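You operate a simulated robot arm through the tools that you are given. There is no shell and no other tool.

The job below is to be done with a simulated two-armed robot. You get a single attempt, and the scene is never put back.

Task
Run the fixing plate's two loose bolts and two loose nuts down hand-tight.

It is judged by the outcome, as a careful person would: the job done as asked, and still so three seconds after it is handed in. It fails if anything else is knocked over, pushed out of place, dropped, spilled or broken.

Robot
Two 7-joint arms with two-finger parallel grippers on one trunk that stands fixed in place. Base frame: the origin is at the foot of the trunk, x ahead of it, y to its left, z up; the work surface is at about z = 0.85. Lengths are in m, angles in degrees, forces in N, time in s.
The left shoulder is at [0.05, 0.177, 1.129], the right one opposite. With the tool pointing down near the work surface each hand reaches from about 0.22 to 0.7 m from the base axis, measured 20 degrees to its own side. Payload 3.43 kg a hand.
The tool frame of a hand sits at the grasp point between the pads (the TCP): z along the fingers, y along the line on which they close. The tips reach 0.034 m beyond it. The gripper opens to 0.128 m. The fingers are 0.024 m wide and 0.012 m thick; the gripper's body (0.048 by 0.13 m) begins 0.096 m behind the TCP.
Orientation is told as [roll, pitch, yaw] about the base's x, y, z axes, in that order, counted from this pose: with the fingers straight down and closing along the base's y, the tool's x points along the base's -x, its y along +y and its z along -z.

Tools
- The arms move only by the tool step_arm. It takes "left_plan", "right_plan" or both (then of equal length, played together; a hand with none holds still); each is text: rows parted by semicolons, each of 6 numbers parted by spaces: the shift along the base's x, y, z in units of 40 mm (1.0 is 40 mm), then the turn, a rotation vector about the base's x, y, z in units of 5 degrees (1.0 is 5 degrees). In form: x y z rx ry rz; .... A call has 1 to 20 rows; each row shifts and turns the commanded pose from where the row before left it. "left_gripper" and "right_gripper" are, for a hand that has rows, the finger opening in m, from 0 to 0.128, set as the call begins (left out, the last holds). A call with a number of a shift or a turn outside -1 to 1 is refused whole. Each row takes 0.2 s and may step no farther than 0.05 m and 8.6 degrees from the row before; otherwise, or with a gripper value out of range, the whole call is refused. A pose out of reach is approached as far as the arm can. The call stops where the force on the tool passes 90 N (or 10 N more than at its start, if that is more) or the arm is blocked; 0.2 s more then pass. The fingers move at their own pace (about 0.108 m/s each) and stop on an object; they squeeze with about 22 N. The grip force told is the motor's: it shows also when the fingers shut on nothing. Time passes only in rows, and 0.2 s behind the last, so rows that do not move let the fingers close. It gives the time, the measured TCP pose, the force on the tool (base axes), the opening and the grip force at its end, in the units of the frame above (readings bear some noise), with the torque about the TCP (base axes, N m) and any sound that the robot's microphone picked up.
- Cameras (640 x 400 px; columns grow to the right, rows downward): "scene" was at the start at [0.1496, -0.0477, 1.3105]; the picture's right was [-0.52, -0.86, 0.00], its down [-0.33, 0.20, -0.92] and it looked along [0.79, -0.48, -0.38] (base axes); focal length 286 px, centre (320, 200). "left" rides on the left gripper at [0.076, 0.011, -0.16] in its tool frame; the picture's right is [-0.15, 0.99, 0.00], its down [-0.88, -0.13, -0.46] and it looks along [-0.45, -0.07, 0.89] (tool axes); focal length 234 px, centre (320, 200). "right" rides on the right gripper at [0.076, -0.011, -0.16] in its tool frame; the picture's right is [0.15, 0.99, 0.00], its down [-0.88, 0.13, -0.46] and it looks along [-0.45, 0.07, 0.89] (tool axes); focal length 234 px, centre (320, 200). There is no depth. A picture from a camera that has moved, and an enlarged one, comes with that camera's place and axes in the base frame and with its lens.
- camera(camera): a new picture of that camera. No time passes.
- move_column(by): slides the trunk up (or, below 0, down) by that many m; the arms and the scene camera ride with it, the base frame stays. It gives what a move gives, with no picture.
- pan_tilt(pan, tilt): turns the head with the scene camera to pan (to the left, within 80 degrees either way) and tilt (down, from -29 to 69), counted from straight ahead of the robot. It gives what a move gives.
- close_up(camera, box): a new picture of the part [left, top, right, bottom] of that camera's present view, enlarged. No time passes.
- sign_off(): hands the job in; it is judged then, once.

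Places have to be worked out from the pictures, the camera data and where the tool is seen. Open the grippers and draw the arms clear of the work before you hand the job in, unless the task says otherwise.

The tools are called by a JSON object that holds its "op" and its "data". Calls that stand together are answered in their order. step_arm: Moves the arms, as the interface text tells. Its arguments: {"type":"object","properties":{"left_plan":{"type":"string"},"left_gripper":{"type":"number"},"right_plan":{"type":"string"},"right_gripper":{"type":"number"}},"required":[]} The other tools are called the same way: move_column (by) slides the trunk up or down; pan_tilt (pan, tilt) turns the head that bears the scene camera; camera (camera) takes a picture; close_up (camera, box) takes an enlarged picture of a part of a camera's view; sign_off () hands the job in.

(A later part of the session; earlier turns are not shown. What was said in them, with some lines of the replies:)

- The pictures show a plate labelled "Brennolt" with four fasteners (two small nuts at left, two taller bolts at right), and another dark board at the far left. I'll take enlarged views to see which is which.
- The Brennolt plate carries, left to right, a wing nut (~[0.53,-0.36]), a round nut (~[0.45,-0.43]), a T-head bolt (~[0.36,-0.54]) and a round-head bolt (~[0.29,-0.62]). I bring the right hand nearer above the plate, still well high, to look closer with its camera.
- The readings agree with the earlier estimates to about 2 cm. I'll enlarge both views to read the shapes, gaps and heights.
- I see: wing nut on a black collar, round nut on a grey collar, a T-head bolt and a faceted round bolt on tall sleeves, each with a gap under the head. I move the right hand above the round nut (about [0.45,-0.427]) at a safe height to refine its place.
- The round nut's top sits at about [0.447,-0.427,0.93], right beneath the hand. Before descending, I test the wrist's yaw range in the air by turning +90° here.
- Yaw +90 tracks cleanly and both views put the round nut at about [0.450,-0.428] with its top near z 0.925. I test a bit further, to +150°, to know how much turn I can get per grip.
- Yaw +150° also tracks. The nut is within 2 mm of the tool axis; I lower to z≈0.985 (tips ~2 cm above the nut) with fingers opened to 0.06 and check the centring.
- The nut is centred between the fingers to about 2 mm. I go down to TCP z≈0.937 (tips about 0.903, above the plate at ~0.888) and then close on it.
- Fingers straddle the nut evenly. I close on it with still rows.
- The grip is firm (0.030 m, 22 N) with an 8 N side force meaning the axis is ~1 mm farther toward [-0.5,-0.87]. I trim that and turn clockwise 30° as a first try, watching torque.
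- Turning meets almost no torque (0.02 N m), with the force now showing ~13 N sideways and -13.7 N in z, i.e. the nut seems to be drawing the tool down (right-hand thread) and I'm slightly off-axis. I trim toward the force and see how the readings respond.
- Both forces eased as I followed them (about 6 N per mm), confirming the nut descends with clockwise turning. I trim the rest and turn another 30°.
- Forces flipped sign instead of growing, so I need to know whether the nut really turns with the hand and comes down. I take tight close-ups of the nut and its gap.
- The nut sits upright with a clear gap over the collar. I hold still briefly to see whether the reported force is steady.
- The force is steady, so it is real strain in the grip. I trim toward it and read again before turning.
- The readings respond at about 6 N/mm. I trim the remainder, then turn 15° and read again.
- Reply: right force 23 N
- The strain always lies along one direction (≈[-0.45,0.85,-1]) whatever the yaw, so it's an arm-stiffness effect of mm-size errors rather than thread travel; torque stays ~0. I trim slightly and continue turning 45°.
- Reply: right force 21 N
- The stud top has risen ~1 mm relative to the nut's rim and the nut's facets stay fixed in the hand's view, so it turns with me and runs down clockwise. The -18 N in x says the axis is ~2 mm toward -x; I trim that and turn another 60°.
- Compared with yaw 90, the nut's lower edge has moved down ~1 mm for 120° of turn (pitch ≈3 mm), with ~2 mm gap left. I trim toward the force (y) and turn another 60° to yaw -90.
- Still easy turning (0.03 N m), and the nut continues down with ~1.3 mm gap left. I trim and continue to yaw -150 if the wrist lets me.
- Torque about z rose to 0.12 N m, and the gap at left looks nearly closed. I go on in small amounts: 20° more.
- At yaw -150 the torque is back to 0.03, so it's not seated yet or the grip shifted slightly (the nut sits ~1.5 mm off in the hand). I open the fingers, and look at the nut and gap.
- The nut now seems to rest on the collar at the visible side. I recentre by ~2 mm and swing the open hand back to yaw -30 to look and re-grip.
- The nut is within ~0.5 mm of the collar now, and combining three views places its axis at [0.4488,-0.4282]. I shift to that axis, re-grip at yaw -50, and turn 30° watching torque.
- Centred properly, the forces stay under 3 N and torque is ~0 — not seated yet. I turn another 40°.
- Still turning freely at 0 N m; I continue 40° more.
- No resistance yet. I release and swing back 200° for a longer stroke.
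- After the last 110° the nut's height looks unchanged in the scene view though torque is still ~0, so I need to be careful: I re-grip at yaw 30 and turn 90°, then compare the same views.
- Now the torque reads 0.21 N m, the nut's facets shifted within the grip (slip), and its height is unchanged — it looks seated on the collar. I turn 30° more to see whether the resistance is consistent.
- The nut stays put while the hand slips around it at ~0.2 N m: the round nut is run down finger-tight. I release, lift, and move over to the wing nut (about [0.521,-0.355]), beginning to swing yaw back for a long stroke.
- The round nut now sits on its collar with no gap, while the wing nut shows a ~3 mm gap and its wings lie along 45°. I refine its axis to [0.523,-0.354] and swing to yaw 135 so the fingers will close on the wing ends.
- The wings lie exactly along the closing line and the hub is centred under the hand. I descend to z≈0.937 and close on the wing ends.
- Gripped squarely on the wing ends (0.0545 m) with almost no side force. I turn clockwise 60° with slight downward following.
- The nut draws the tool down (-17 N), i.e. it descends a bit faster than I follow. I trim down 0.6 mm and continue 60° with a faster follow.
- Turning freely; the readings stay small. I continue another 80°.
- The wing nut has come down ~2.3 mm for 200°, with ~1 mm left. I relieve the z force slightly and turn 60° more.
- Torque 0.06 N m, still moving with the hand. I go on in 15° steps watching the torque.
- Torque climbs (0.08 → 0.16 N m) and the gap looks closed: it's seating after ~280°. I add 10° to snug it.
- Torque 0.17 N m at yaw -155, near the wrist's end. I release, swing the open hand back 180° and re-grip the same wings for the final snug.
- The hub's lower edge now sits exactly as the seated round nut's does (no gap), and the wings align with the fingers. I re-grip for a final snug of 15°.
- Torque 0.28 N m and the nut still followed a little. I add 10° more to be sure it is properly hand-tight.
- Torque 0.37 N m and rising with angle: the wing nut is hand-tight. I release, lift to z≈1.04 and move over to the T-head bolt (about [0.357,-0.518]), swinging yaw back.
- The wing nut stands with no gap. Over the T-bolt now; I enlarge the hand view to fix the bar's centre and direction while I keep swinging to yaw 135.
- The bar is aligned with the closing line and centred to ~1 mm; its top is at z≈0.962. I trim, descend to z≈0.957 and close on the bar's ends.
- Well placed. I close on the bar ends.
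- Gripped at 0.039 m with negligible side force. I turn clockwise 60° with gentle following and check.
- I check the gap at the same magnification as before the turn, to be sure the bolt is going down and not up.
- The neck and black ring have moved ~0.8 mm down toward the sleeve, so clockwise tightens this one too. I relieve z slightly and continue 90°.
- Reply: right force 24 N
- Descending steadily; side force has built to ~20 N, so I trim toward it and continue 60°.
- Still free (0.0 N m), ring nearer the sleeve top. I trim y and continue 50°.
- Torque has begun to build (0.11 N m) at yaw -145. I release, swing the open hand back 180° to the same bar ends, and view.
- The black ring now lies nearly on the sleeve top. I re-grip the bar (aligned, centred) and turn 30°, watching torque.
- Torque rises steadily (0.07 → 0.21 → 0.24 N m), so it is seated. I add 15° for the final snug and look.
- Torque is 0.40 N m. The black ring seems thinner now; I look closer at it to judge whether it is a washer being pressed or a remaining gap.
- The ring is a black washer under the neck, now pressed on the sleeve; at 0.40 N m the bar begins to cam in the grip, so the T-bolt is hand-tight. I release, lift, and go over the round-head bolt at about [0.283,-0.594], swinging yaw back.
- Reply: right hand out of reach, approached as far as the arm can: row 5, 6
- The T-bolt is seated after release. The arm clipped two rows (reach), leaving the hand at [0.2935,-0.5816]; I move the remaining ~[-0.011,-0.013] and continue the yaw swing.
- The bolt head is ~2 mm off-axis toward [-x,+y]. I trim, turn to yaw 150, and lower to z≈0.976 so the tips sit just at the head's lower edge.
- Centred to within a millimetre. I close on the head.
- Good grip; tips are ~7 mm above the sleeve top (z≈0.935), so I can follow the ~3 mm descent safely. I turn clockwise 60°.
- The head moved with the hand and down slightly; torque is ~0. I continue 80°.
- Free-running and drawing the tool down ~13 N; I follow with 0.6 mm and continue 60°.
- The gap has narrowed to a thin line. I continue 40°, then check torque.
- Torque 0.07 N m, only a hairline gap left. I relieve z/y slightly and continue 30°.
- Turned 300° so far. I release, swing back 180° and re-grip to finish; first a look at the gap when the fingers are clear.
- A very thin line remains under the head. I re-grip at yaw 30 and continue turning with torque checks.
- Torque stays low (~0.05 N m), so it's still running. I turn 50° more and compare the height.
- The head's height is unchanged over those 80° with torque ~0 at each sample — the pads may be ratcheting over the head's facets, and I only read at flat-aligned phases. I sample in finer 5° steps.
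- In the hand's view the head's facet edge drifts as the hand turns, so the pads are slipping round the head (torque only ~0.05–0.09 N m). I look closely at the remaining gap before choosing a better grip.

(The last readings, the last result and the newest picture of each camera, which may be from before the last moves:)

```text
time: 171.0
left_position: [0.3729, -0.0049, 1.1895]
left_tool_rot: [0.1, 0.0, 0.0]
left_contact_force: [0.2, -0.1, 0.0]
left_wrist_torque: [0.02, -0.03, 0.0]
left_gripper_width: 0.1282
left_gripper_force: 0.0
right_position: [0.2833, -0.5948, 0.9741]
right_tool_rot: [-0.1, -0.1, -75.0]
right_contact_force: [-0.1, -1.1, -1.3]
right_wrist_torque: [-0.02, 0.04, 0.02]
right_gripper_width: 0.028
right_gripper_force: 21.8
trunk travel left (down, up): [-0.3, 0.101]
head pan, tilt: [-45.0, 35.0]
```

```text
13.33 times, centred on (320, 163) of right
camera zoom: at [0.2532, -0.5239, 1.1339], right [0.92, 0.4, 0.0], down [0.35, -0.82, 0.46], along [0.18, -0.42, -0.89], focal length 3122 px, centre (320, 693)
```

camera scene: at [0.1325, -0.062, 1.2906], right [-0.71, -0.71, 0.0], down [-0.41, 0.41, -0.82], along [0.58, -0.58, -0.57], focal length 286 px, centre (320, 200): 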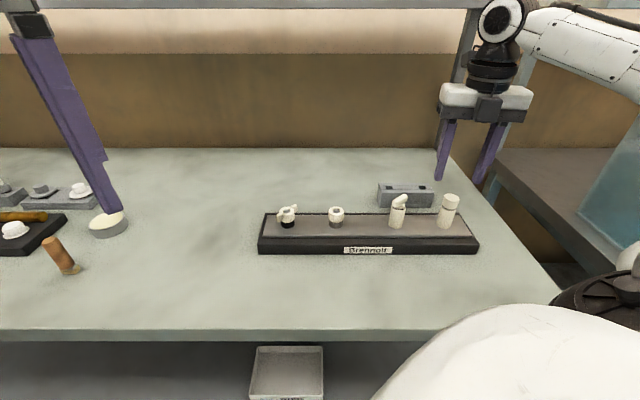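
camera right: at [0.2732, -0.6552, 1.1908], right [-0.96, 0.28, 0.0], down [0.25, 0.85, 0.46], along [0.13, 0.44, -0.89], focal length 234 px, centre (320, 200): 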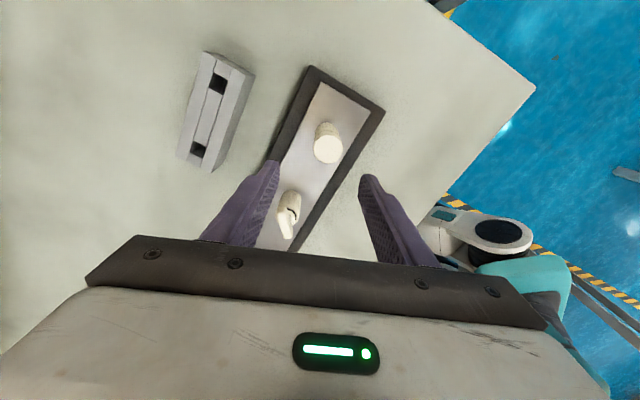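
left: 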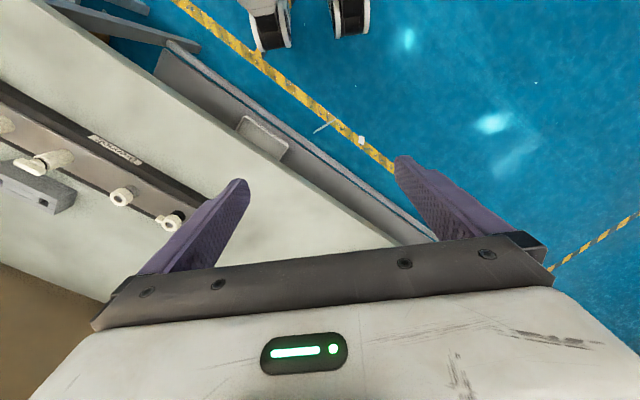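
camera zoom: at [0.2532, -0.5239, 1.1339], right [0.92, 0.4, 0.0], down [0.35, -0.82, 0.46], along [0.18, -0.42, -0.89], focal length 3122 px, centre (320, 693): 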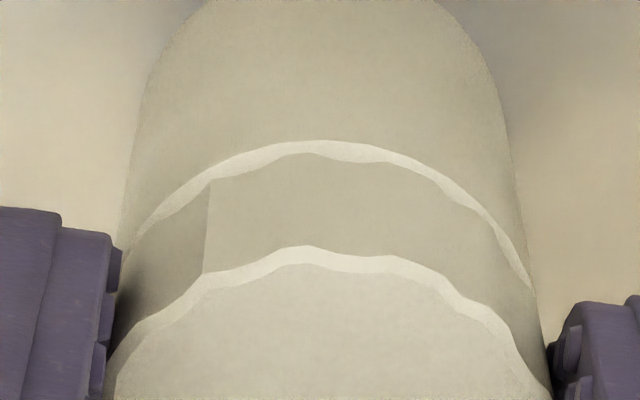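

The dark line is likely the bolt's own washer seen under the head (same as the T-bolt's black ring), so it's seated but lightly. I sample torque in 2.5° steps to see the peak torque this grip can give before slipping.

{"op": "step_arm", "data": {"right_plan": "0 0 0 0 0 -0.5"}}

{"op": "step_arm", "data": {"right_plan": "0 0 0 0 0 -0.5"}}

{"op": "step_arm", "data": {"right_plan": "0 0 0 0 0 -0.5"}}

{"op": "step_arm", "data": {"right_plan": "0 0 0 0 0 -0.5"}}

{"op": "step_arm", "data": {"right_plan": "0 0 0 0 0 -0.5"}}

{"op": "step_arm", "data": {"right_plan": "0 0 0 0 0 -0.5"}}

{"op": "close_up", "data": {"camera": "right", "box": [296, 148, 344, 178]}}

```text
time: 171.4
left_position: [0.373, -0.0039, 1.1905]
left_tool_rot: [0.1, 0.0, 0.0]
left_contact_force: [-0.8, 0.2, 0.0]
left_wrist_torque: [-0.03, -0.03, -0.01]
left_gripper_width: 0.128
left_gripper_force: 0.1
right_position: [0.282, -0.5946, 0.9749]
right_tool_rot: [-0.1, 0.0, -77.6]
right_contact_force: [-2.7, -1.6, -1.2]
right_wrist_torque: [-0.07, 0.09, 0.07]
right_gripper_width: 0.028
right_gripper_force: 21.9
trunk travel left (down, up): [-0.3, 0.101]
head pan, tilt: [-45.0, 35.0]
```

```text
time: 171.8
left_position: [0.3725, -0.0041, 1.1898]
left_tool_rot: [0.0, 0.1, 0.0]
left_contact_force: [-0.6, 0.7, -0.1]
left_wrist_torque: [0.0, 0.0, 0.01]
left_gripper_width: 0.1282
left_gripper_force: 0.1
right_position: [0.2833, -0.5952, 0.9746]
right_tool_rot: [0.0, 0.1, -80.1]
right_contact_force: [-2.8, -2.6, -0.2]
right_wrist_torque: [-0.12, 0.08, 0.14]
right_gripper_width: 0.0282
right_gripper_force: 22.1
trunk travel left (down, up): [-0.3, 0.101]
head pan, tilt: [-45.0, 35.0]
```

```text
time: 172.2
left_position: [0.3728, -0.0046, 1.1903]
left_tool_rot: [-0.1, -0.1, 0.0]
left_contact_force: [-0.5, 0.2, 0.3]
left_wrist_torque: [-0.01, -0.01, 0.01]
left_gripper_width: 0.128
left_gripper_force: 0.1
right_position: [0.2828, -0.5947, 0.9746]
right_tool_rot: [0.1, 0.0, -82.4]
right_contact_force: [-1.5, -1.2, 0.4]
right_wrist_torque: [-0.07, 0.03, 0.26]
right_gripper_width: 0.028
right_gripper_force: 21.8
trunk travel left (down, up): [-0.3, 0.101]
head pan, tilt: [-45.0, 35.0]
```

```text
time: 172.6
left_position: [0.3721, -0.0055, 1.19]
left_tool_rot: [-0.1, 0.1, 0.0]
left_contact_force: [-0.1, 0.2, -0.1]
left_wrist_torque: [0.0, 0.0, -0.01]
left_gripper_width: 0.1282
left_gripper_force: 0.1
right_position: [0.2834, -0.5947, 0.9741]
right_tool_rot: [0.0, 0.1, -85.1]
right_contact_force: [-0.5, -0.2, -0.4]
right_wrist_torque: [-0.03, 0.04, 0.25]
right_gripper_width: 0.0284
right_gripper_force: 22.5
trunk travel left (down, up): [-0.3, 0.101]
head pan, tilt: [-45.0, 35.0]
```

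```text
time: 173.0
left_position: [0.3715, -0.0056, 1.1898]
left_tool_rot: [0.0, 0.0, 0.0]
left_contact_force: [-0.3, -0.1, -0.3]
left_wrist_torque: [0.0, -0.02, 0.01]
left_gripper_width: 0.1283
left_gripper_force: 0.2
right_position: [0.2828, -0.5955, 0.9743]
right_tool_rot: [0.0, 0.0, -87.7]
right_contact_force: [-1.2, -1.2, 0.7]
right_wrist_torque: [-0.05, 0.17, 0.18]
right_gripper_width: 0.028
right_gripper_force: 22.2
trunk travel left (down, up): [-0.3, 0.101]
head pan, tilt: [-45.0, 35.0]
```

```text
time: 173.4
left_position: [0.3723, -0.0043, 1.1898]
left_tool_rot: [0.0, 0.1, 0.1]
left_contact_force: [0.0, -0.7, 0.4]
left_wrist_torque: [0.02, 0.01, -0.04]
left_gripper_width: 0.128
left_gripper_force: 0.1
right_position: [0.2826, -0.5937, 0.9737]
right_tool_rot: [0.1, 0.0, -90.2]
right_contact_force: [-0.8, 0.2, 0.0]
right_wrist_torque: [-0.03, 0.15, 0.2]
right_gripper_width: 0.028
right_gripper_force: 22.0
trunk travel left (down, up): [-0.3, 0.101]
head pan, tilt: [-45.0, 35.0]
```

```text
13.33 times, centred on (320, 163) of right
camera zoom: at [0.272, -0.5184, 1.1339], right [0.99, 0.14, 0.0], down [0.13, -0.88, 0.46], along [0.07, -0.45, -0.89], focal length 3122 px, centre (320, 693)
```

zoom: 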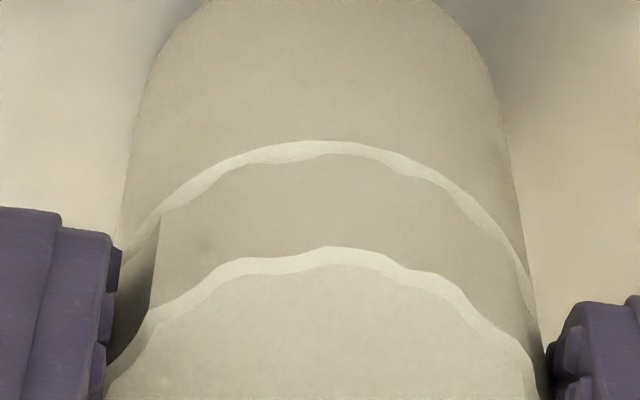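

In fine steps the torque climbs to 0.26 N m before the pads cam over a facet while the head stays put in the base frame: the round bolt is finger-tight. I open, lift straight up and check all four.

{"op": "step_arm", "data": {"right_plan": "0 0 0 0 0 0; 0 0 0 0 0 0; 0 0 0.7 0 0 0; 0 0 0.8 0 0 0; 0.1 0.5 0.5 0 0 0; 0.1 0.7 0.5 0 0 0; 0.1 0.9 0.5 0 0 1; 0.1 0.9 0.5 0 0 1; 0 0.9 0.5 0 0 1; 0 0.9 0.5 0 0 1; 0 0 0 0 0 1", "right_gripper": 0.07}}

{"op": "camera", "data": {"camera": "scene"}}

{"op": "close_up", "data": {"camera": "scene", "box": [250, 180, 370, 255]}}

{"op": "close_up", "data": {"camera": "scene", "box": [370, 180, 490, 255]}}

```text
time: 175.8
left_position: [0.3722, -0.0045, 1.189]
left_tool_rot: [0.1, 0.0, 0.0]
left_contact_force: [-0.4, -0.3, 0.5]
left_wrist_torque: [-0.03, -0.03, 0.0]
left_gripper_width: 0.1281
left_gripper_force: 0.1
right_position: [0.2985, -0.403, 1.1541]
right_tool_rot: [0.0, 0.1, -64.9]
right_contact_force: [-0.3, -0.4, -0.6]
right_wrist_torque: [0.03, -0.01, -0.01]
right_gripper_width: 0.0699
right_gripper_force: 0.0
trunk travel left (down, up): [-0.3, 0.101]
head pan, tilt: [-45.0, 35.0]
```

```text
taken
camera scene: at [0.1325, -0.0624, 1.2905], right [-0.71, -0.71, 0.0], down [-0.41, 0.41, -0.82], along [0.58, -0.58, -0.57], focal length 286 px, centre (320, 200)
```

scene: 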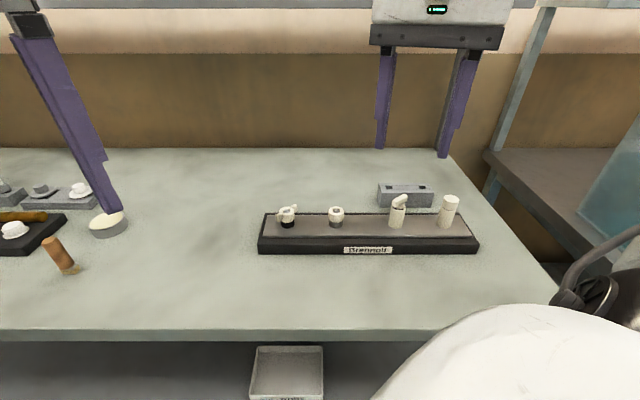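

```text
5.33 times, centred on (310, 218) of scene
camera zoom: at [0.1325, -0.0624, 1.2905], right [-0.71, -0.71, 0.0], down [-0.41, 0.41, -0.82], along [0.58, -0.58, -0.57], focal length 1527 px, centre (373, 107)
```

zoom: 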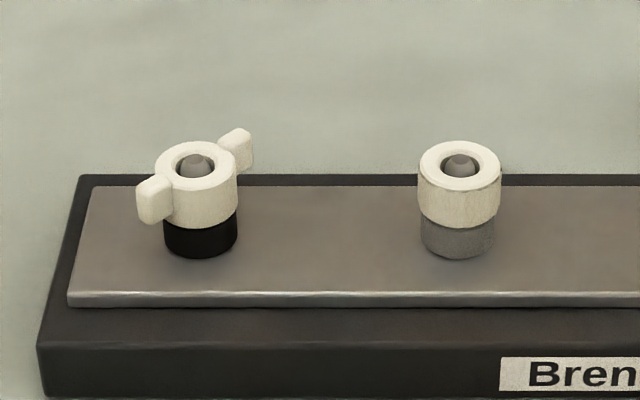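

```text
5.33 times, centred on (430, 218) of scene
camera zoom: at [0.1325, -0.0624, 1.2905], right [-0.71, -0.71, 0.0], down [-0.41, 0.41, -0.82], along [0.58, -0.58, -0.57], focal length 1527 px, centre (-267, 107)
```

zoom: 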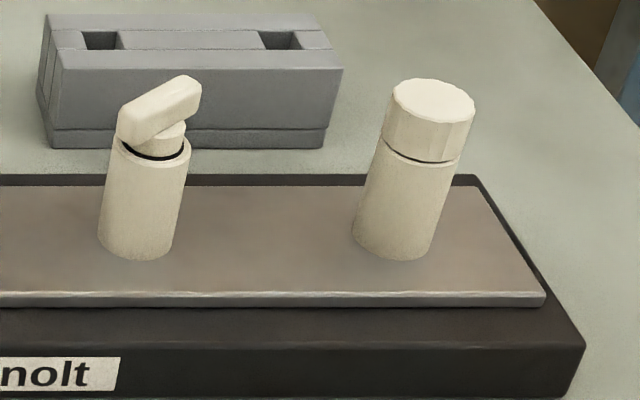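

All four look seated, but I want a low-angle view to verify there is no real gap under the bolts. I raise both hands a bit so the trunk (with the scene camera) can be lowered safely.

{"op": "step_arm", "data": {"right_plan": "0 0.2 1 0 0 1; 0 0.2 1 0 0 1; 0 0 0 0 0 1", "left_plan": "0 0 1 0 0 0; 0 0 1 0 0 0; 0 0 0 0 0 0"}}

{"op": "move_column", "data": {"by": -0.2}}

{"op": "pan_tilt", "data": {"pan": -52, "tilt": 14}}

{"op": "camera", "data": {"camera": "scene"}}

```text
time: 176.6
left_position: [0.3723, -0.0049, 1.2695]
left_tool_rot: [0.0, 0.0, 0.1]
left_contact_force: [-0.6, -0.2, 0.9]
left_wrist_torque: [-0.01, -0.01, 0.0]
left_gripper_width: 0.1278
left_gripper_force: 0.1
right_position: [0.299, -0.3841, 1.2336]
right_tool_rot: [0.1, 0.0, -49.9]
right_contact_force: [-0.8, -0.7, 0.7]
right_wrist_torque: [0.01, 0.0, 0.0]
right_gripper_width: 0.0701
right_gripper_force: 0.0
trunk travel left (down, up): [-0.3, 0.101]
head pan, tilt: [-45.0, 35.0]
```

```text
time: 178.7
left_position: [0.3719, -0.0039, 1.0683]
left_tool_rot: [0.0, 0.0, 0.0]
left_contact_force: [0.1, 0.3, 0.9]
left_wrist_torque: [-0.02, 0.0, -0.01]
left_gripper_width: 0.1278
left_gripper_force: 0.0
right_position: [0.2983, -0.3833, 1.0334]
right_tool_rot: [0.0, -0.1, -50.1]
right_contact_force: [-0.7, -0.1, 0.1]
right_wrist_torque: [0.0, 0.02, 0.01]
right_gripper_width: 0.0699
right_gripper_force: 0.1
trunk travel left (down, up): [-0.1, 0.301]
head pan, tilt: [-45.0, 35.0]
```

```text
time: 179.6
left_position: [0.3715, -0.0038, 1.0696]
left_tool_rot: [0.0, 0.0, 0.0]
left_contact_force: [0.3, 0.4, 0.0]
left_wrist_torque: [0.02, 0.01, 0.01]
left_gripper_width: 0.1278
left_gripper_force: 0.0
right_position: [0.2987, -0.3847, 1.0333]
right_tool_rot: [-0.1, 0.0, -50.0]
right_contact_force: [-0.1, 1.2, 0.3]
right_wrist_torque: [0.04, -0.02, 0.0]
right_gripper_width: 0.0701
right_gripper_force: 0.1
trunk travel left (down, up): [-0.1, 0.301]
head pan, tilt: [-52.0, 14.0]
```

```text
taken
camera scene: at [0.1277, -0.0733, 1.1242], right [-0.79, -0.62, 0.0], down [-0.15, 0.19, -0.97], along [0.6, -0.76, -0.24], focal length 286 px, centre (320, 200)
```

scene: 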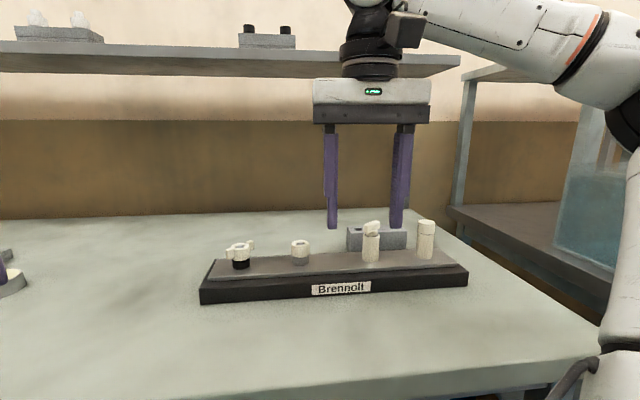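

From this lower view I enlarge each fastener.

{"op": "close_up", "data": {"camera": "scene", "box": [352, 212, 392, 237]}}

{"op": "close_up", "data": {"camera": "scene", "box": [406, 212, 446, 237]}}

{"op": "close_up", "data": {"camera": "scene", "box": [220, 235, 260, 260]}}

{"op": "close_up", "data": {"camera": "scene", "box": [280, 235, 320, 260]}}

```text
16.00 times, centred on (372, 224) of scene
camera zoom: at [0.1277, -0.0733, 1.1242], right [-0.79, -0.62, 0.0], down [-0.15, 0.19, -0.97], along [0.6, -0.76, -0.24], focal length 4581 px, centre (-512, -192)
```

zoom: 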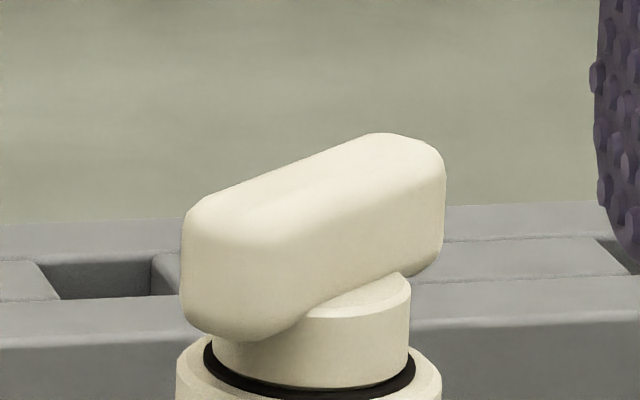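

```text
16.00 times, centred on (426, 224) of scene
camera zoom: at [0.1277, -0.0733, 1.1242], right [-0.79, -0.62, 0.0], down [-0.15, 0.19, -0.97], along [0.6, -0.76, -0.24], focal length 4581 px, centre (-1376, -192)
```

zoom: 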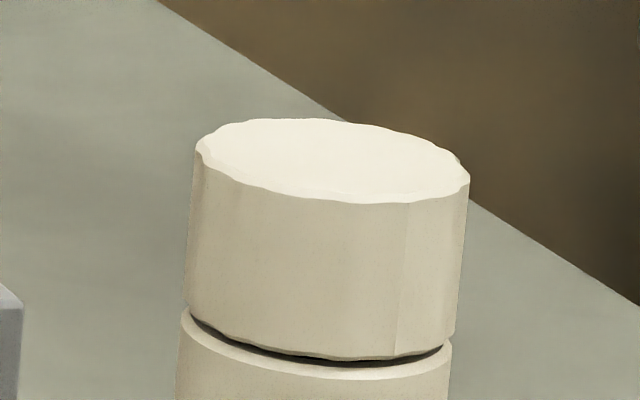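

```text
16.00 times, centred on (240, 248) of scene
camera zoom: at [0.1277, -0.0733, 1.1242], right [-0.79, -0.62, 0.0], down [-0.15, 0.19, -0.97], along [0.6, -0.76, -0.24], focal length 4581 px, centre (1600, -560)
```

zoom: 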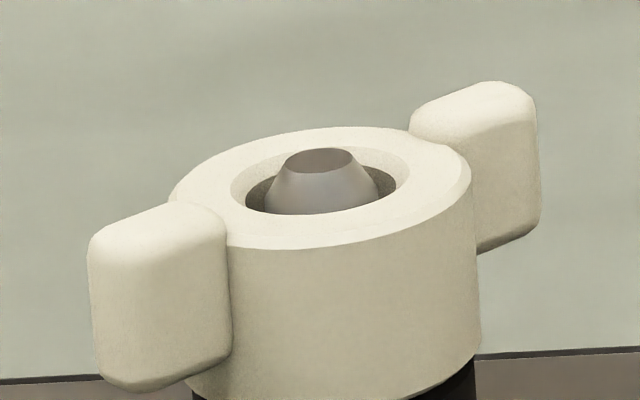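

```text
16.00 times, centred on (300, 248) of scene
camera zoom: at [0.1277, -0.0733, 1.1242], right [-0.79, -0.62, 0.0], down [-0.15, 0.19, -0.97], along [0.6, -0.76, -0.24], focal length 4581 px, centre (640, -560)
```

zoom: 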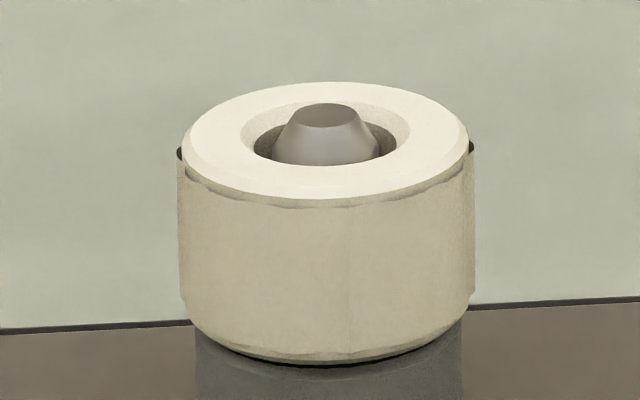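

I shift the close-ups lower to see the seats themselves.

{"op": "close_up", "data": {"camera": "scene", "box": [352, 224, 392, 249]}}

{"op": "close_up", "data": {"camera": "scene", "box": [406, 222, 446, 247]}}

{"op": "close_up", "data": {"camera": "scene", "box": [220, 248, 260, 273]}}

{"op": "close_up", "data": {"camera": "scene", "box": [280, 245, 320, 270]}}

```text
16.00 times, centred on (372, 236) of scene
camera zoom: at [0.1277, -0.0733, 1.1242], right [-0.79, -0.62, 0.0], down [-0.15, 0.19, -0.97], along [0.6, -0.76, -0.24], focal length 4581 px, centre (-512, -384)
```

zoom: 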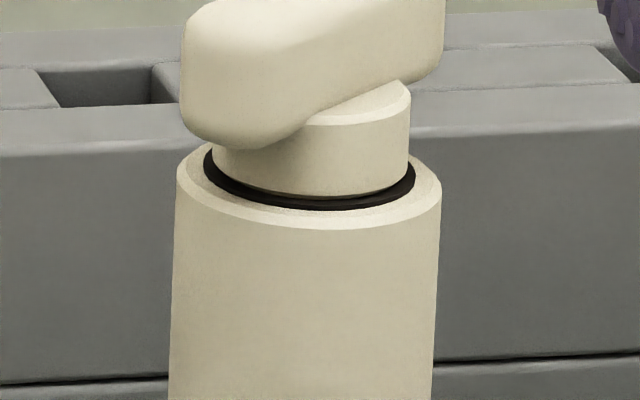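

```text
16.00 times, centred on (426, 234) of scene
camera zoom: at [0.1277, -0.0733, 1.1242], right [-0.79, -0.62, 0.0], down [-0.15, 0.19, -0.97], along [0.6, -0.76, -0.24], focal length 4581 px, centre (-1376, -352)
```

zoom: 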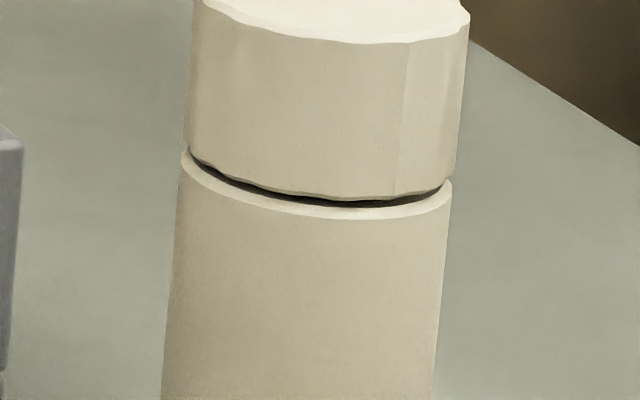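

```text
16.00 times, centred on (240, 260) of scene
camera zoom: at [0.1277, -0.0733, 1.1242], right [-0.79, -0.62, 0.0], down [-0.15, 0.19, -0.97], along [0.6, -0.76, -0.24], focal length 4581 px, centre (1600, -768)
```

zoom: 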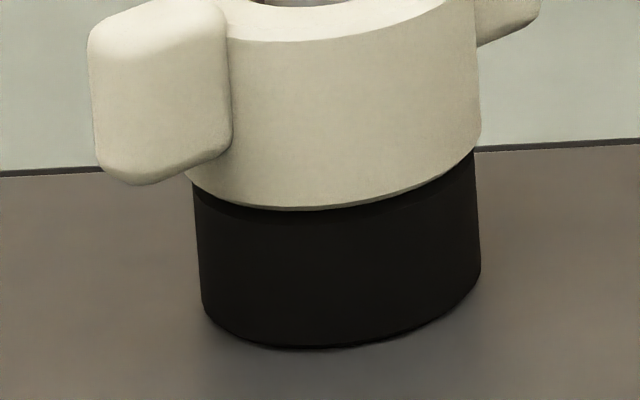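

```text
16.00 times, centred on (300, 258) of scene
camera zoom: at [0.1277, -0.0733, 1.1242], right [-0.79, -0.62, 0.0], down [-0.15, 0.19, -0.97], along [0.6, -0.76, -0.24], focal length 4581 px, centre (640, -720)
```

zoom: 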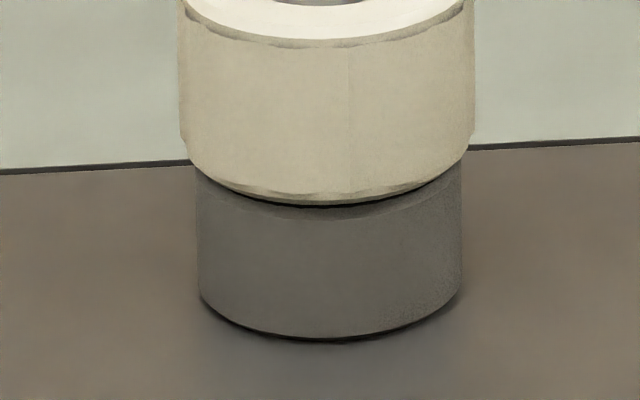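

From the low view: the T-bolt's neck bears on its black washer, the round bolt's head sits down with only a hairline over its washer, and both nuts rest on their collars. I raise the trunk back, which also lifts the hands clear.

{"op": "move_column", "data": {"by": 0.2}}

{"op": "pan_tilt", "data": {"pan": -45, "tilt": 35}}

{"op": "camera", "data": {"camera": "scene"}}

```text
time: 181.7
left_position: [0.3722, -0.0051, 1.2686]
left_tool_rot: [0.0, 0.0, 0.0]
left_contact_force: [-0.7, 0.3, -0.6]
left_wrist_torque: [-0.01, -0.01, -0.03]
left_gripper_width: 0.1278
left_gripper_force: 0.0
right_position: [0.2997, -0.3833, 1.2338]
right_tool_rot: [0.0, 0.0, -49.9]
right_contact_force: [0.7, 0.1, 0.5]
right_wrist_torque: [0.04, -0.01, 0.01]
right_gripper_width: 0.07
right_gripper_force: 0.1
trunk travel left (down, up): [-0.3, 0.101]
head pan, tilt: [-52.0, 14.0]
```

```text
time: 182.6
left_position: [0.3726, -0.0053, 1.2684]
left_tool_rot: [0.0, 0.1, -0.1]
left_contact_force: [0.0, 0.0, -0.7]
left_wrist_torque: [0.0, 0.02, 0.01]
left_gripper_width: 0.128
left_gripper_force: 0.0
right_position: [0.2985, -0.3848, 1.2344]
right_tool_rot: [0.0, -0.1, -50.0]
right_contact_force: [0.1, -0.4, -0.3]
right_wrist_torque: [-0.02, 0.03, 0.03]
right_gripper_width: 0.07
right_gripper_force: 0.1
trunk travel left (down, up): [-0.3, 0.101]
head pan, tilt: [-45.0, 35.0]
```

```text
taken
camera scene: at [0.1324, -0.062, 1.2907], right [-0.71, -0.71, 0.0], down [-0.41, 0.41, -0.82], along [0.58, -0.58, -0.57], focal length 286 px, centre (320, 200)
```

scene: 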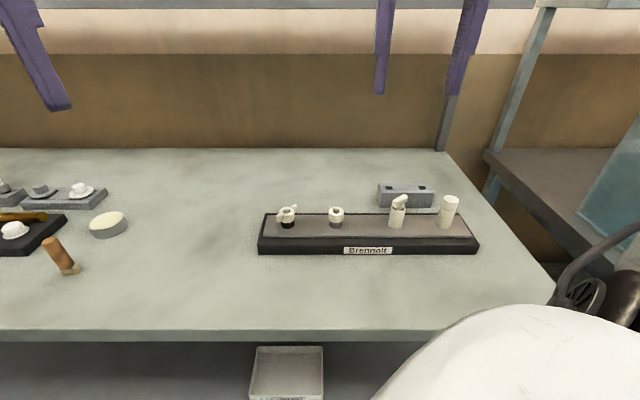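

Everything else is undisturbed. One more check: I go back to the round nut to confirm, in fine steps, that it reaches the same peak torque as the round bolt did.

{"op": "step_arm", "data": {"right_plan": "0.47 -0.136 -0.73 0 0 0; 0.47 -0.136 -0.73 0 0 0; 0.47 -0.136 -0.73 0 0 0; 0.47 -0.136 -0.73 0 0 0; 0.47 -0.136 -0.73 0 0 0; 0.47 -0.136 -0.73 0 0 0; 0.47 -0.136 -0.73 0 0 0; 0.47 -0.136 -0.73 0 0 0; 0 0 0 0 0 0", "right_gripper": 0.06}}

{"op": "close_up", "data": {"camera": "right", "box": [220, 90, 420, 215]}}

```text
time: 184.6
left_position: [0.3719, -0.0045, 1.2686]
left_tool_rot: [0.0, 0.0, -0.1]
left_contact_force: [0.3, -0.7, -0.1]
left_wrist_torque: [0.06, 0.02, 0.0]
left_gripper_width: 0.1279
left_gripper_force: 0.1
right_position: [0.4489, -0.4283, 1.0006]
right_tool_rot: [0.0, 0.0, -50.0]
right_contact_force: [-0.5, 0.3, -0.3]
right_wrist_torque: [0.01, 0.0, -0.03]
right_gripper_width: 0.0602
right_gripper_force: 0.1
trunk travel left (down, up): [-0.3, 0.101]
head pan, tilt: [-45.0, 35.0]
```

```text
3.20 times, centred on (320, 152) of right
camera zoom: at [0.392, -0.3768, 1.1598], right [0.66, 0.75, 0.0], down [0.67, -0.59, 0.46], along [0.34, -0.3, -0.89], focal length 749 px, centre (320, 352)
```

zoom: 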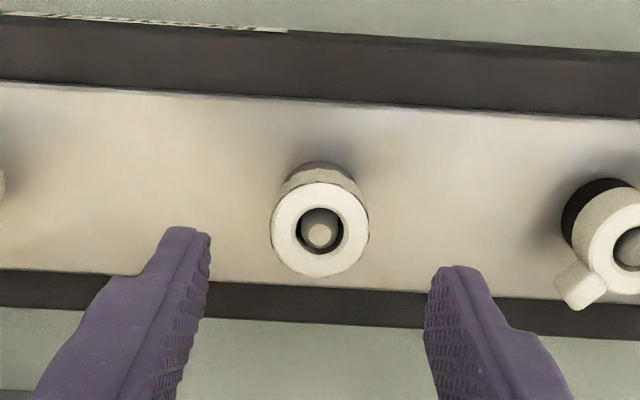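

The hand is centred over the round nut. I descend to z≈0.935, close, and turn in fine steps.

{"op": "step_arm", "data": {"right_plan": "0 0 -0.82 0 0 0; 0 0 -0.82 0 0 0; 0 0 0 0 0 0"}}

{"op": "step_arm", "data": {"right_plan": "0 0 0 0 0 0; 0 0 0 0 0 0; 0 0 0 0 0 0", "right_gripper": 0.0}}

{"op": "step_arm", "data": {"right_plan": "0 0 0 0 0 -1; 0 0 0 0 0 0"}}

{"op": "step_arm", "data": {"right_plan": "0 0 0 0 0 -1; 0 0 0 0 0 0"}}

{"op": "step_arm", "data": {"right_plan": "0 0 0 0 0 -1; 0 0 0 0 0 0"}}

{"op": "step_arm", "data": {"right_plan": "0 0 0 0 0 -1; 0 0 0 0 0 0"}}

{"op": "step_arm", "data": {"right_plan": "0 0 0 0 0 -1; 0 0 0 0 0 0"}}

{"op": "step_arm", "data": {"right_plan": "0 0 0 0 0 -1; 0 0 0 0 0 0"}}

{"op": "close_up", "data": {"camera": "right", "box": [288, 152, 352, 212]}}

```text
time: 185.4
left_position: [0.3718, -0.0038, 1.2696]
left_tool_rot: [0.0, 0.0, 0.0]
left_contact_force: [0.0, 0.3, -0.2]
left_wrist_torque: [0.02, 0.02, 0.03]
left_gripper_width: 0.1281
left_gripper_force: 0.0
right_position: [0.4492, -0.4274, 0.9347]
right_tool_rot: [0.0, -0.1, -50.0]
right_contact_force: [0.4, -0.3, -0.3]
right_wrist_torque: [0.03, 0.0, 0.01]
right_gripper_width: 0.0598
right_gripper_force: 0.1
trunk travel left (down, up): [-0.3, 0.101]
head pan, tilt: [-45.0, 35.0]
```

```text
time: 186.2
left_position: [0.3724, -0.0041, 1.2692]
left_tool_rot: [0.0, 0.0, -0.1]
left_contact_force: [0.2, -0.2, 0.8]
left_wrist_torque: [-0.01, -0.01, -0.01]
left_gripper_width: 0.1282
left_gripper_force: 0.2
right_position: [0.4485, -0.4267, 0.9345]
right_tool_rot: [0.0, 0.1, -50.0]
right_contact_force: [-1.6, -1.6, -0.1]
right_wrist_torque: [-0.09, 0.03, -0.01]
right_gripper_width: 0.0305
right_gripper_force: 22.2
trunk travel left (down, up): [-0.3, 0.101]
head pan, tilt: [-45.0, 35.0]
```

```text
time: 186.8
left_position: [0.3719, -0.0054, 1.2694]
left_tool_rot: [-0.1, 0.1, -0.1]
left_contact_force: [0.0, 0.7, 1.0]
left_wrist_torque: [0.02, -0.01, 0.0]
left_gripper_width: 0.1282
left_gripper_force: 0.1
right_position: [0.4489, -0.4264, 0.9339]
right_tool_rot: [0.0, 0.0, -55.0]
right_contact_force: [-1.3, -2.1, -0.7]
right_wrist_torque: [-0.06, 0.02, 0.06]
right_gripper_width: 0.0303
right_gripper_force: 21.9
trunk travel left (down, up): [-0.3, 0.101]
head pan, tilt: [-45.0, 35.0]
```

```text
time: 187.4
left_position: [0.3723, -0.005, 1.2697]
left_tool_rot: [0.0, 0.0, 0.0]
left_contact_force: [1.1, 0.3, 0.1]
left_wrist_torque: [0.01, 0.0, 0.03]
left_gripper_width: 0.1282
left_gripper_force: 0.1
right_position: [0.4483, -0.4271, 0.9337]
right_tool_rot: [0.0, 0.0, -60.0]
right_contact_force: [-0.8, 0.6, 0.0]
right_wrist_torque: [-0.02, 0.0, 0.16]
right_gripper_width: 0.03
right_gripper_force: 21.5
trunk travel left (down, up): [-0.3, 0.101]
head pan, tilt: [-45.0, 35.0]
```

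```text
time: 188.0
left_position: [0.372, -0.0038, 1.2692]
left_tool_rot: [0.0, 0.0, 0.0]
left_contact_force: [0.0, -0.1, 0.2]
left_wrist_torque: [-0.02, 0.02, 0.0]
left_gripper_width: 0.1281
left_gripper_force: 0.1
right_position: [0.4478, -0.4268, 0.9347]
right_tool_rot: [0.0, 0.0, -65.1]
right_contact_force: [-0.1, 0.0, 0.3]
right_wrist_torque: [-0.03, -0.02, 0.17]
right_gripper_width: 0.0303
right_gripper_force: 22.2
trunk travel left (down, up): [-0.3, 0.101]
head pan, tilt: [-45.0, 35.0]
```

```text
time: 188.6
left_position: [0.3728, -0.0044, 1.2688]
left_tool_rot: [0.1, 0.0, 0.0]
left_contact_force: [-0.6, 0.0, -0.7]
left_wrist_torque: [0.02, 0.0, -0.01]
left_gripper_width: 0.1278
left_gripper_force: 0.1
right_position: [0.4487, -0.4262, 0.9349]
right_tool_rot: [0.0, 0.0, -70.0]
right_contact_force: [-0.4, 1.1, -0.8]
right_wrist_torque: [0.0, 0.01, 0.11]
right_gripper_width: 0.0309
right_gripper_force: 21.5
trunk travel left (down, up): [-0.3, 0.101]
head pan, tilt: [-45.0, 35.0]
```

```text
time: 189.2
left_position: [0.3722, -0.0056, 1.2686]
left_tool_rot: [0.0, -0.1, 0.0]
left_contact_force: [0.1, -0.6, -0.5]
left_wrist_torque: [-0.02, 0.02, -0.01]
left_gripper_width: 0.128
left_gripper_force: 0.1
right_position: [0.4489, -0.4267, 0.9349]
right_tool_rot: [-0.1, 0.0, -75.0]
right_contact_force: [-1.2, 0.1, -2.4]
right_wrist_torque: [-0.02, 0.01, 0.05]
right_gripper_width: 0.0307
right_gripper_force: 22.2
trunk travel left (down, up): [-0.3, 0.101]
head pan, tilt: [-45.0, 35.0]
```

```text
time: 189.8
left_position: [0.372, -0.0051, 1.2689]
left_tool_rot: [0.1, 0.0, 0.0]
left_contact_force: [-0.1, -0.3, 0.0]
left_wrist_torque: [0.0, 0.01, -0.02]
left_gripper_width: 0.1278
left_gripper_force: 0.0
right_position: [0.4496, -0.4287, 0.9345]
right_tool_rot: [-0.2, 0.0, -80.0]
right_contact_force: [-0.2, -0.6, -3.1]
right_wrist_torque: [-0.05, 0.06, 0.03]
right_gripper_width: 0.0304
right_gripper_force: 22.4
trunk travel left (down, up): [-0.3, 0.101]
head pan, tilt: [-45.0, 35.0]
```

```text
6.67 times, centred on (320, 182) of right
camera zoom: at [0.4254, -0.3544, 1.0943], right [0.95, 0.31, 0.0], down [0.28, -0.85, 0.46], along [0.14, -0.43, -0.89], focal length 1561 px, centre (320, 320)
```

zoom: 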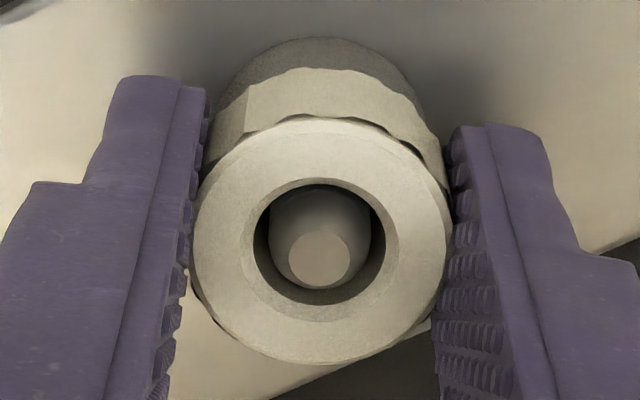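

The nut's facet edge is at exactly the same place in the base frame as on my last visit while the pads cam over it (peak ~0.2 N m): the round nut is as tight as fingers make it. I release, lift, and withdraw the right arm clear of the plate.

{"op": "step_arm", "data": {"right_plan": "0 0 0 0 0 0; 0 0 0 0 0 0; 0 0 0.9 0 0 0; 0 0 0.9 0 0 0; -0.4 0.1 0.8 0 0 0; -0.4 0.1 0.8 0 0 0; -0.5 0.1 0.8 0 0 1; -0.5 0.1 0.8 0 0 1; -0.5 0.1 0.8 0 0 1; -0.5 0.2 0.8 0 0 1; -0.5 0.2 0.6 0 0 1; -0.5 0.2 0 0 0 1; 0 0 0 0 0 0", "right_gripper": 0.08}}

{"op": "camera", "data": {"camera": "scene"}}

{"op": "close_up", "data": {"camera": "scene", "box": [250, 180, 490, 255]}}

{"op": "close_up", "data": {"camera": "scene", "box": [312, 200, 360, 230]}}

```text
time: 192.6
left_position: [0.3716, -0.0047, 1.2694]
left_tool_rot: [0.0, 0.0, -0.1]
left_contact_force: [-0.8, -0.4, -0.2]
left_wrist_torque: [0.01, -0.01, -0.03]
left_gripper_width: 0.128
left_gripper_force: 0.0
right_position: [0.2958, -0.3849, 1.2234]
right_tool_rot: [0.0, 0.0, -49.9]
right_contact_force: [-0.2, -0.9, 0.2]
right_wrist_torque: [-0.05, 0.03, 0.01]
right_gripper_width: 0.0798
right_gripper_force: 0.1
trunk travel left (down, up): [-0.3, 0.101]
head pan, tilt: [-45.0, 35.0]
```

```text
taken
camera scene: at [0.1326, -0.0619, 1.2906], right [-0.71, -0.71, 0.0], down [-0.41, 0.41, -0.82], along [0.58, -0.58, -0.57], focal length 286 px, centre (320, 200)
```

scene: 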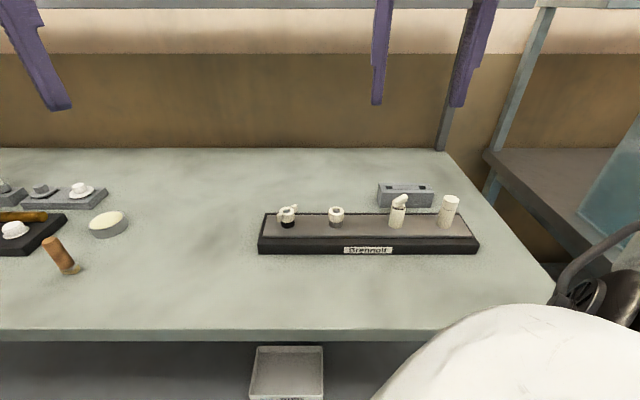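

```text
2.67 times, centred on (370, 218) of scene
camera zoom: at [0.1326, -0.0619, 1.2906], right [-0.71, -0.71, 0.0], down [-0.41, 0.41, -0.82], along [0.58, -0.58, -0.57], focal length 764 px, centre (187, 153)
```

zoom: 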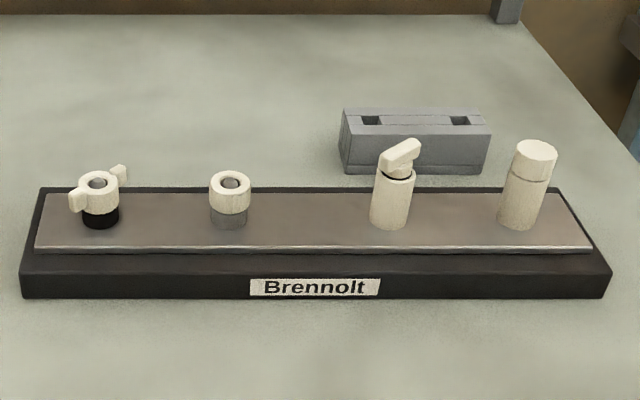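

```text
13.33 times, centred on (336, 215) of scene
camera zoom: at [0.1326, -0.0619, 1.2906], right [-0.71, -0.71, 0.0], down [-0.41, 0.41, -0.82], along [0.58, -0.58, -0.57], focal length 3818 px, centre (107, 0)
```

zoom: 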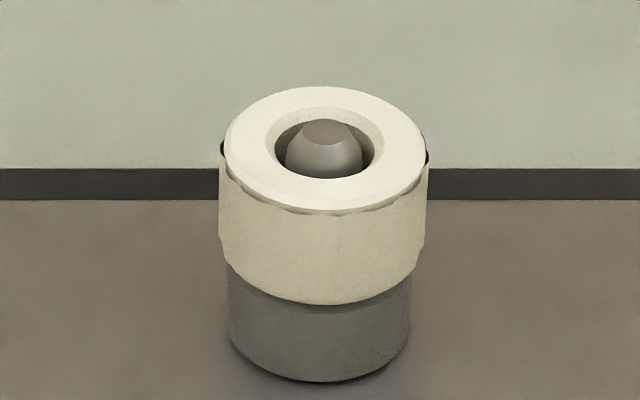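

All four fasteners are down on their seats and hand-tight. The plate and the objects around it have not moved, the grippers are open, and both arms are clear of the work. I hand the job in.

{"op": "sign_off", "data": {}}

```text
The job is handed in.
```

I ran all four fasteners on the Brennolt plate down clockwise onto their seats and handed the job in. None came loose after I let go. In the final pictures the plate and the objects around it are where they started.

| Fastener | Torque reached | How it ended |
|---|---|---|
| Wing nut | about 0.37 N m | resistance still rising when I stopped |
| T-head bolt | about 0.40 N m | bar starting to slip in the grip; the head bears on its black washer |
| Round-head bolt | about 0.26 N m peak | head stayed put while the fingers slipped around it |
| Round nut | about 0.2 N m peak | nut stayed put while the fingers slipped around it |

- **Round fasteners:** the two round ones are only as tight as the gripper's 22 N squeeze can make them.
- **Round-head bolt:** a hairline dark line still shows under its head. I took this to be its washer, because the head no longer turned or moved down, but I could not see the washer directly.

Both grippers are open and the arms are clear of the work.
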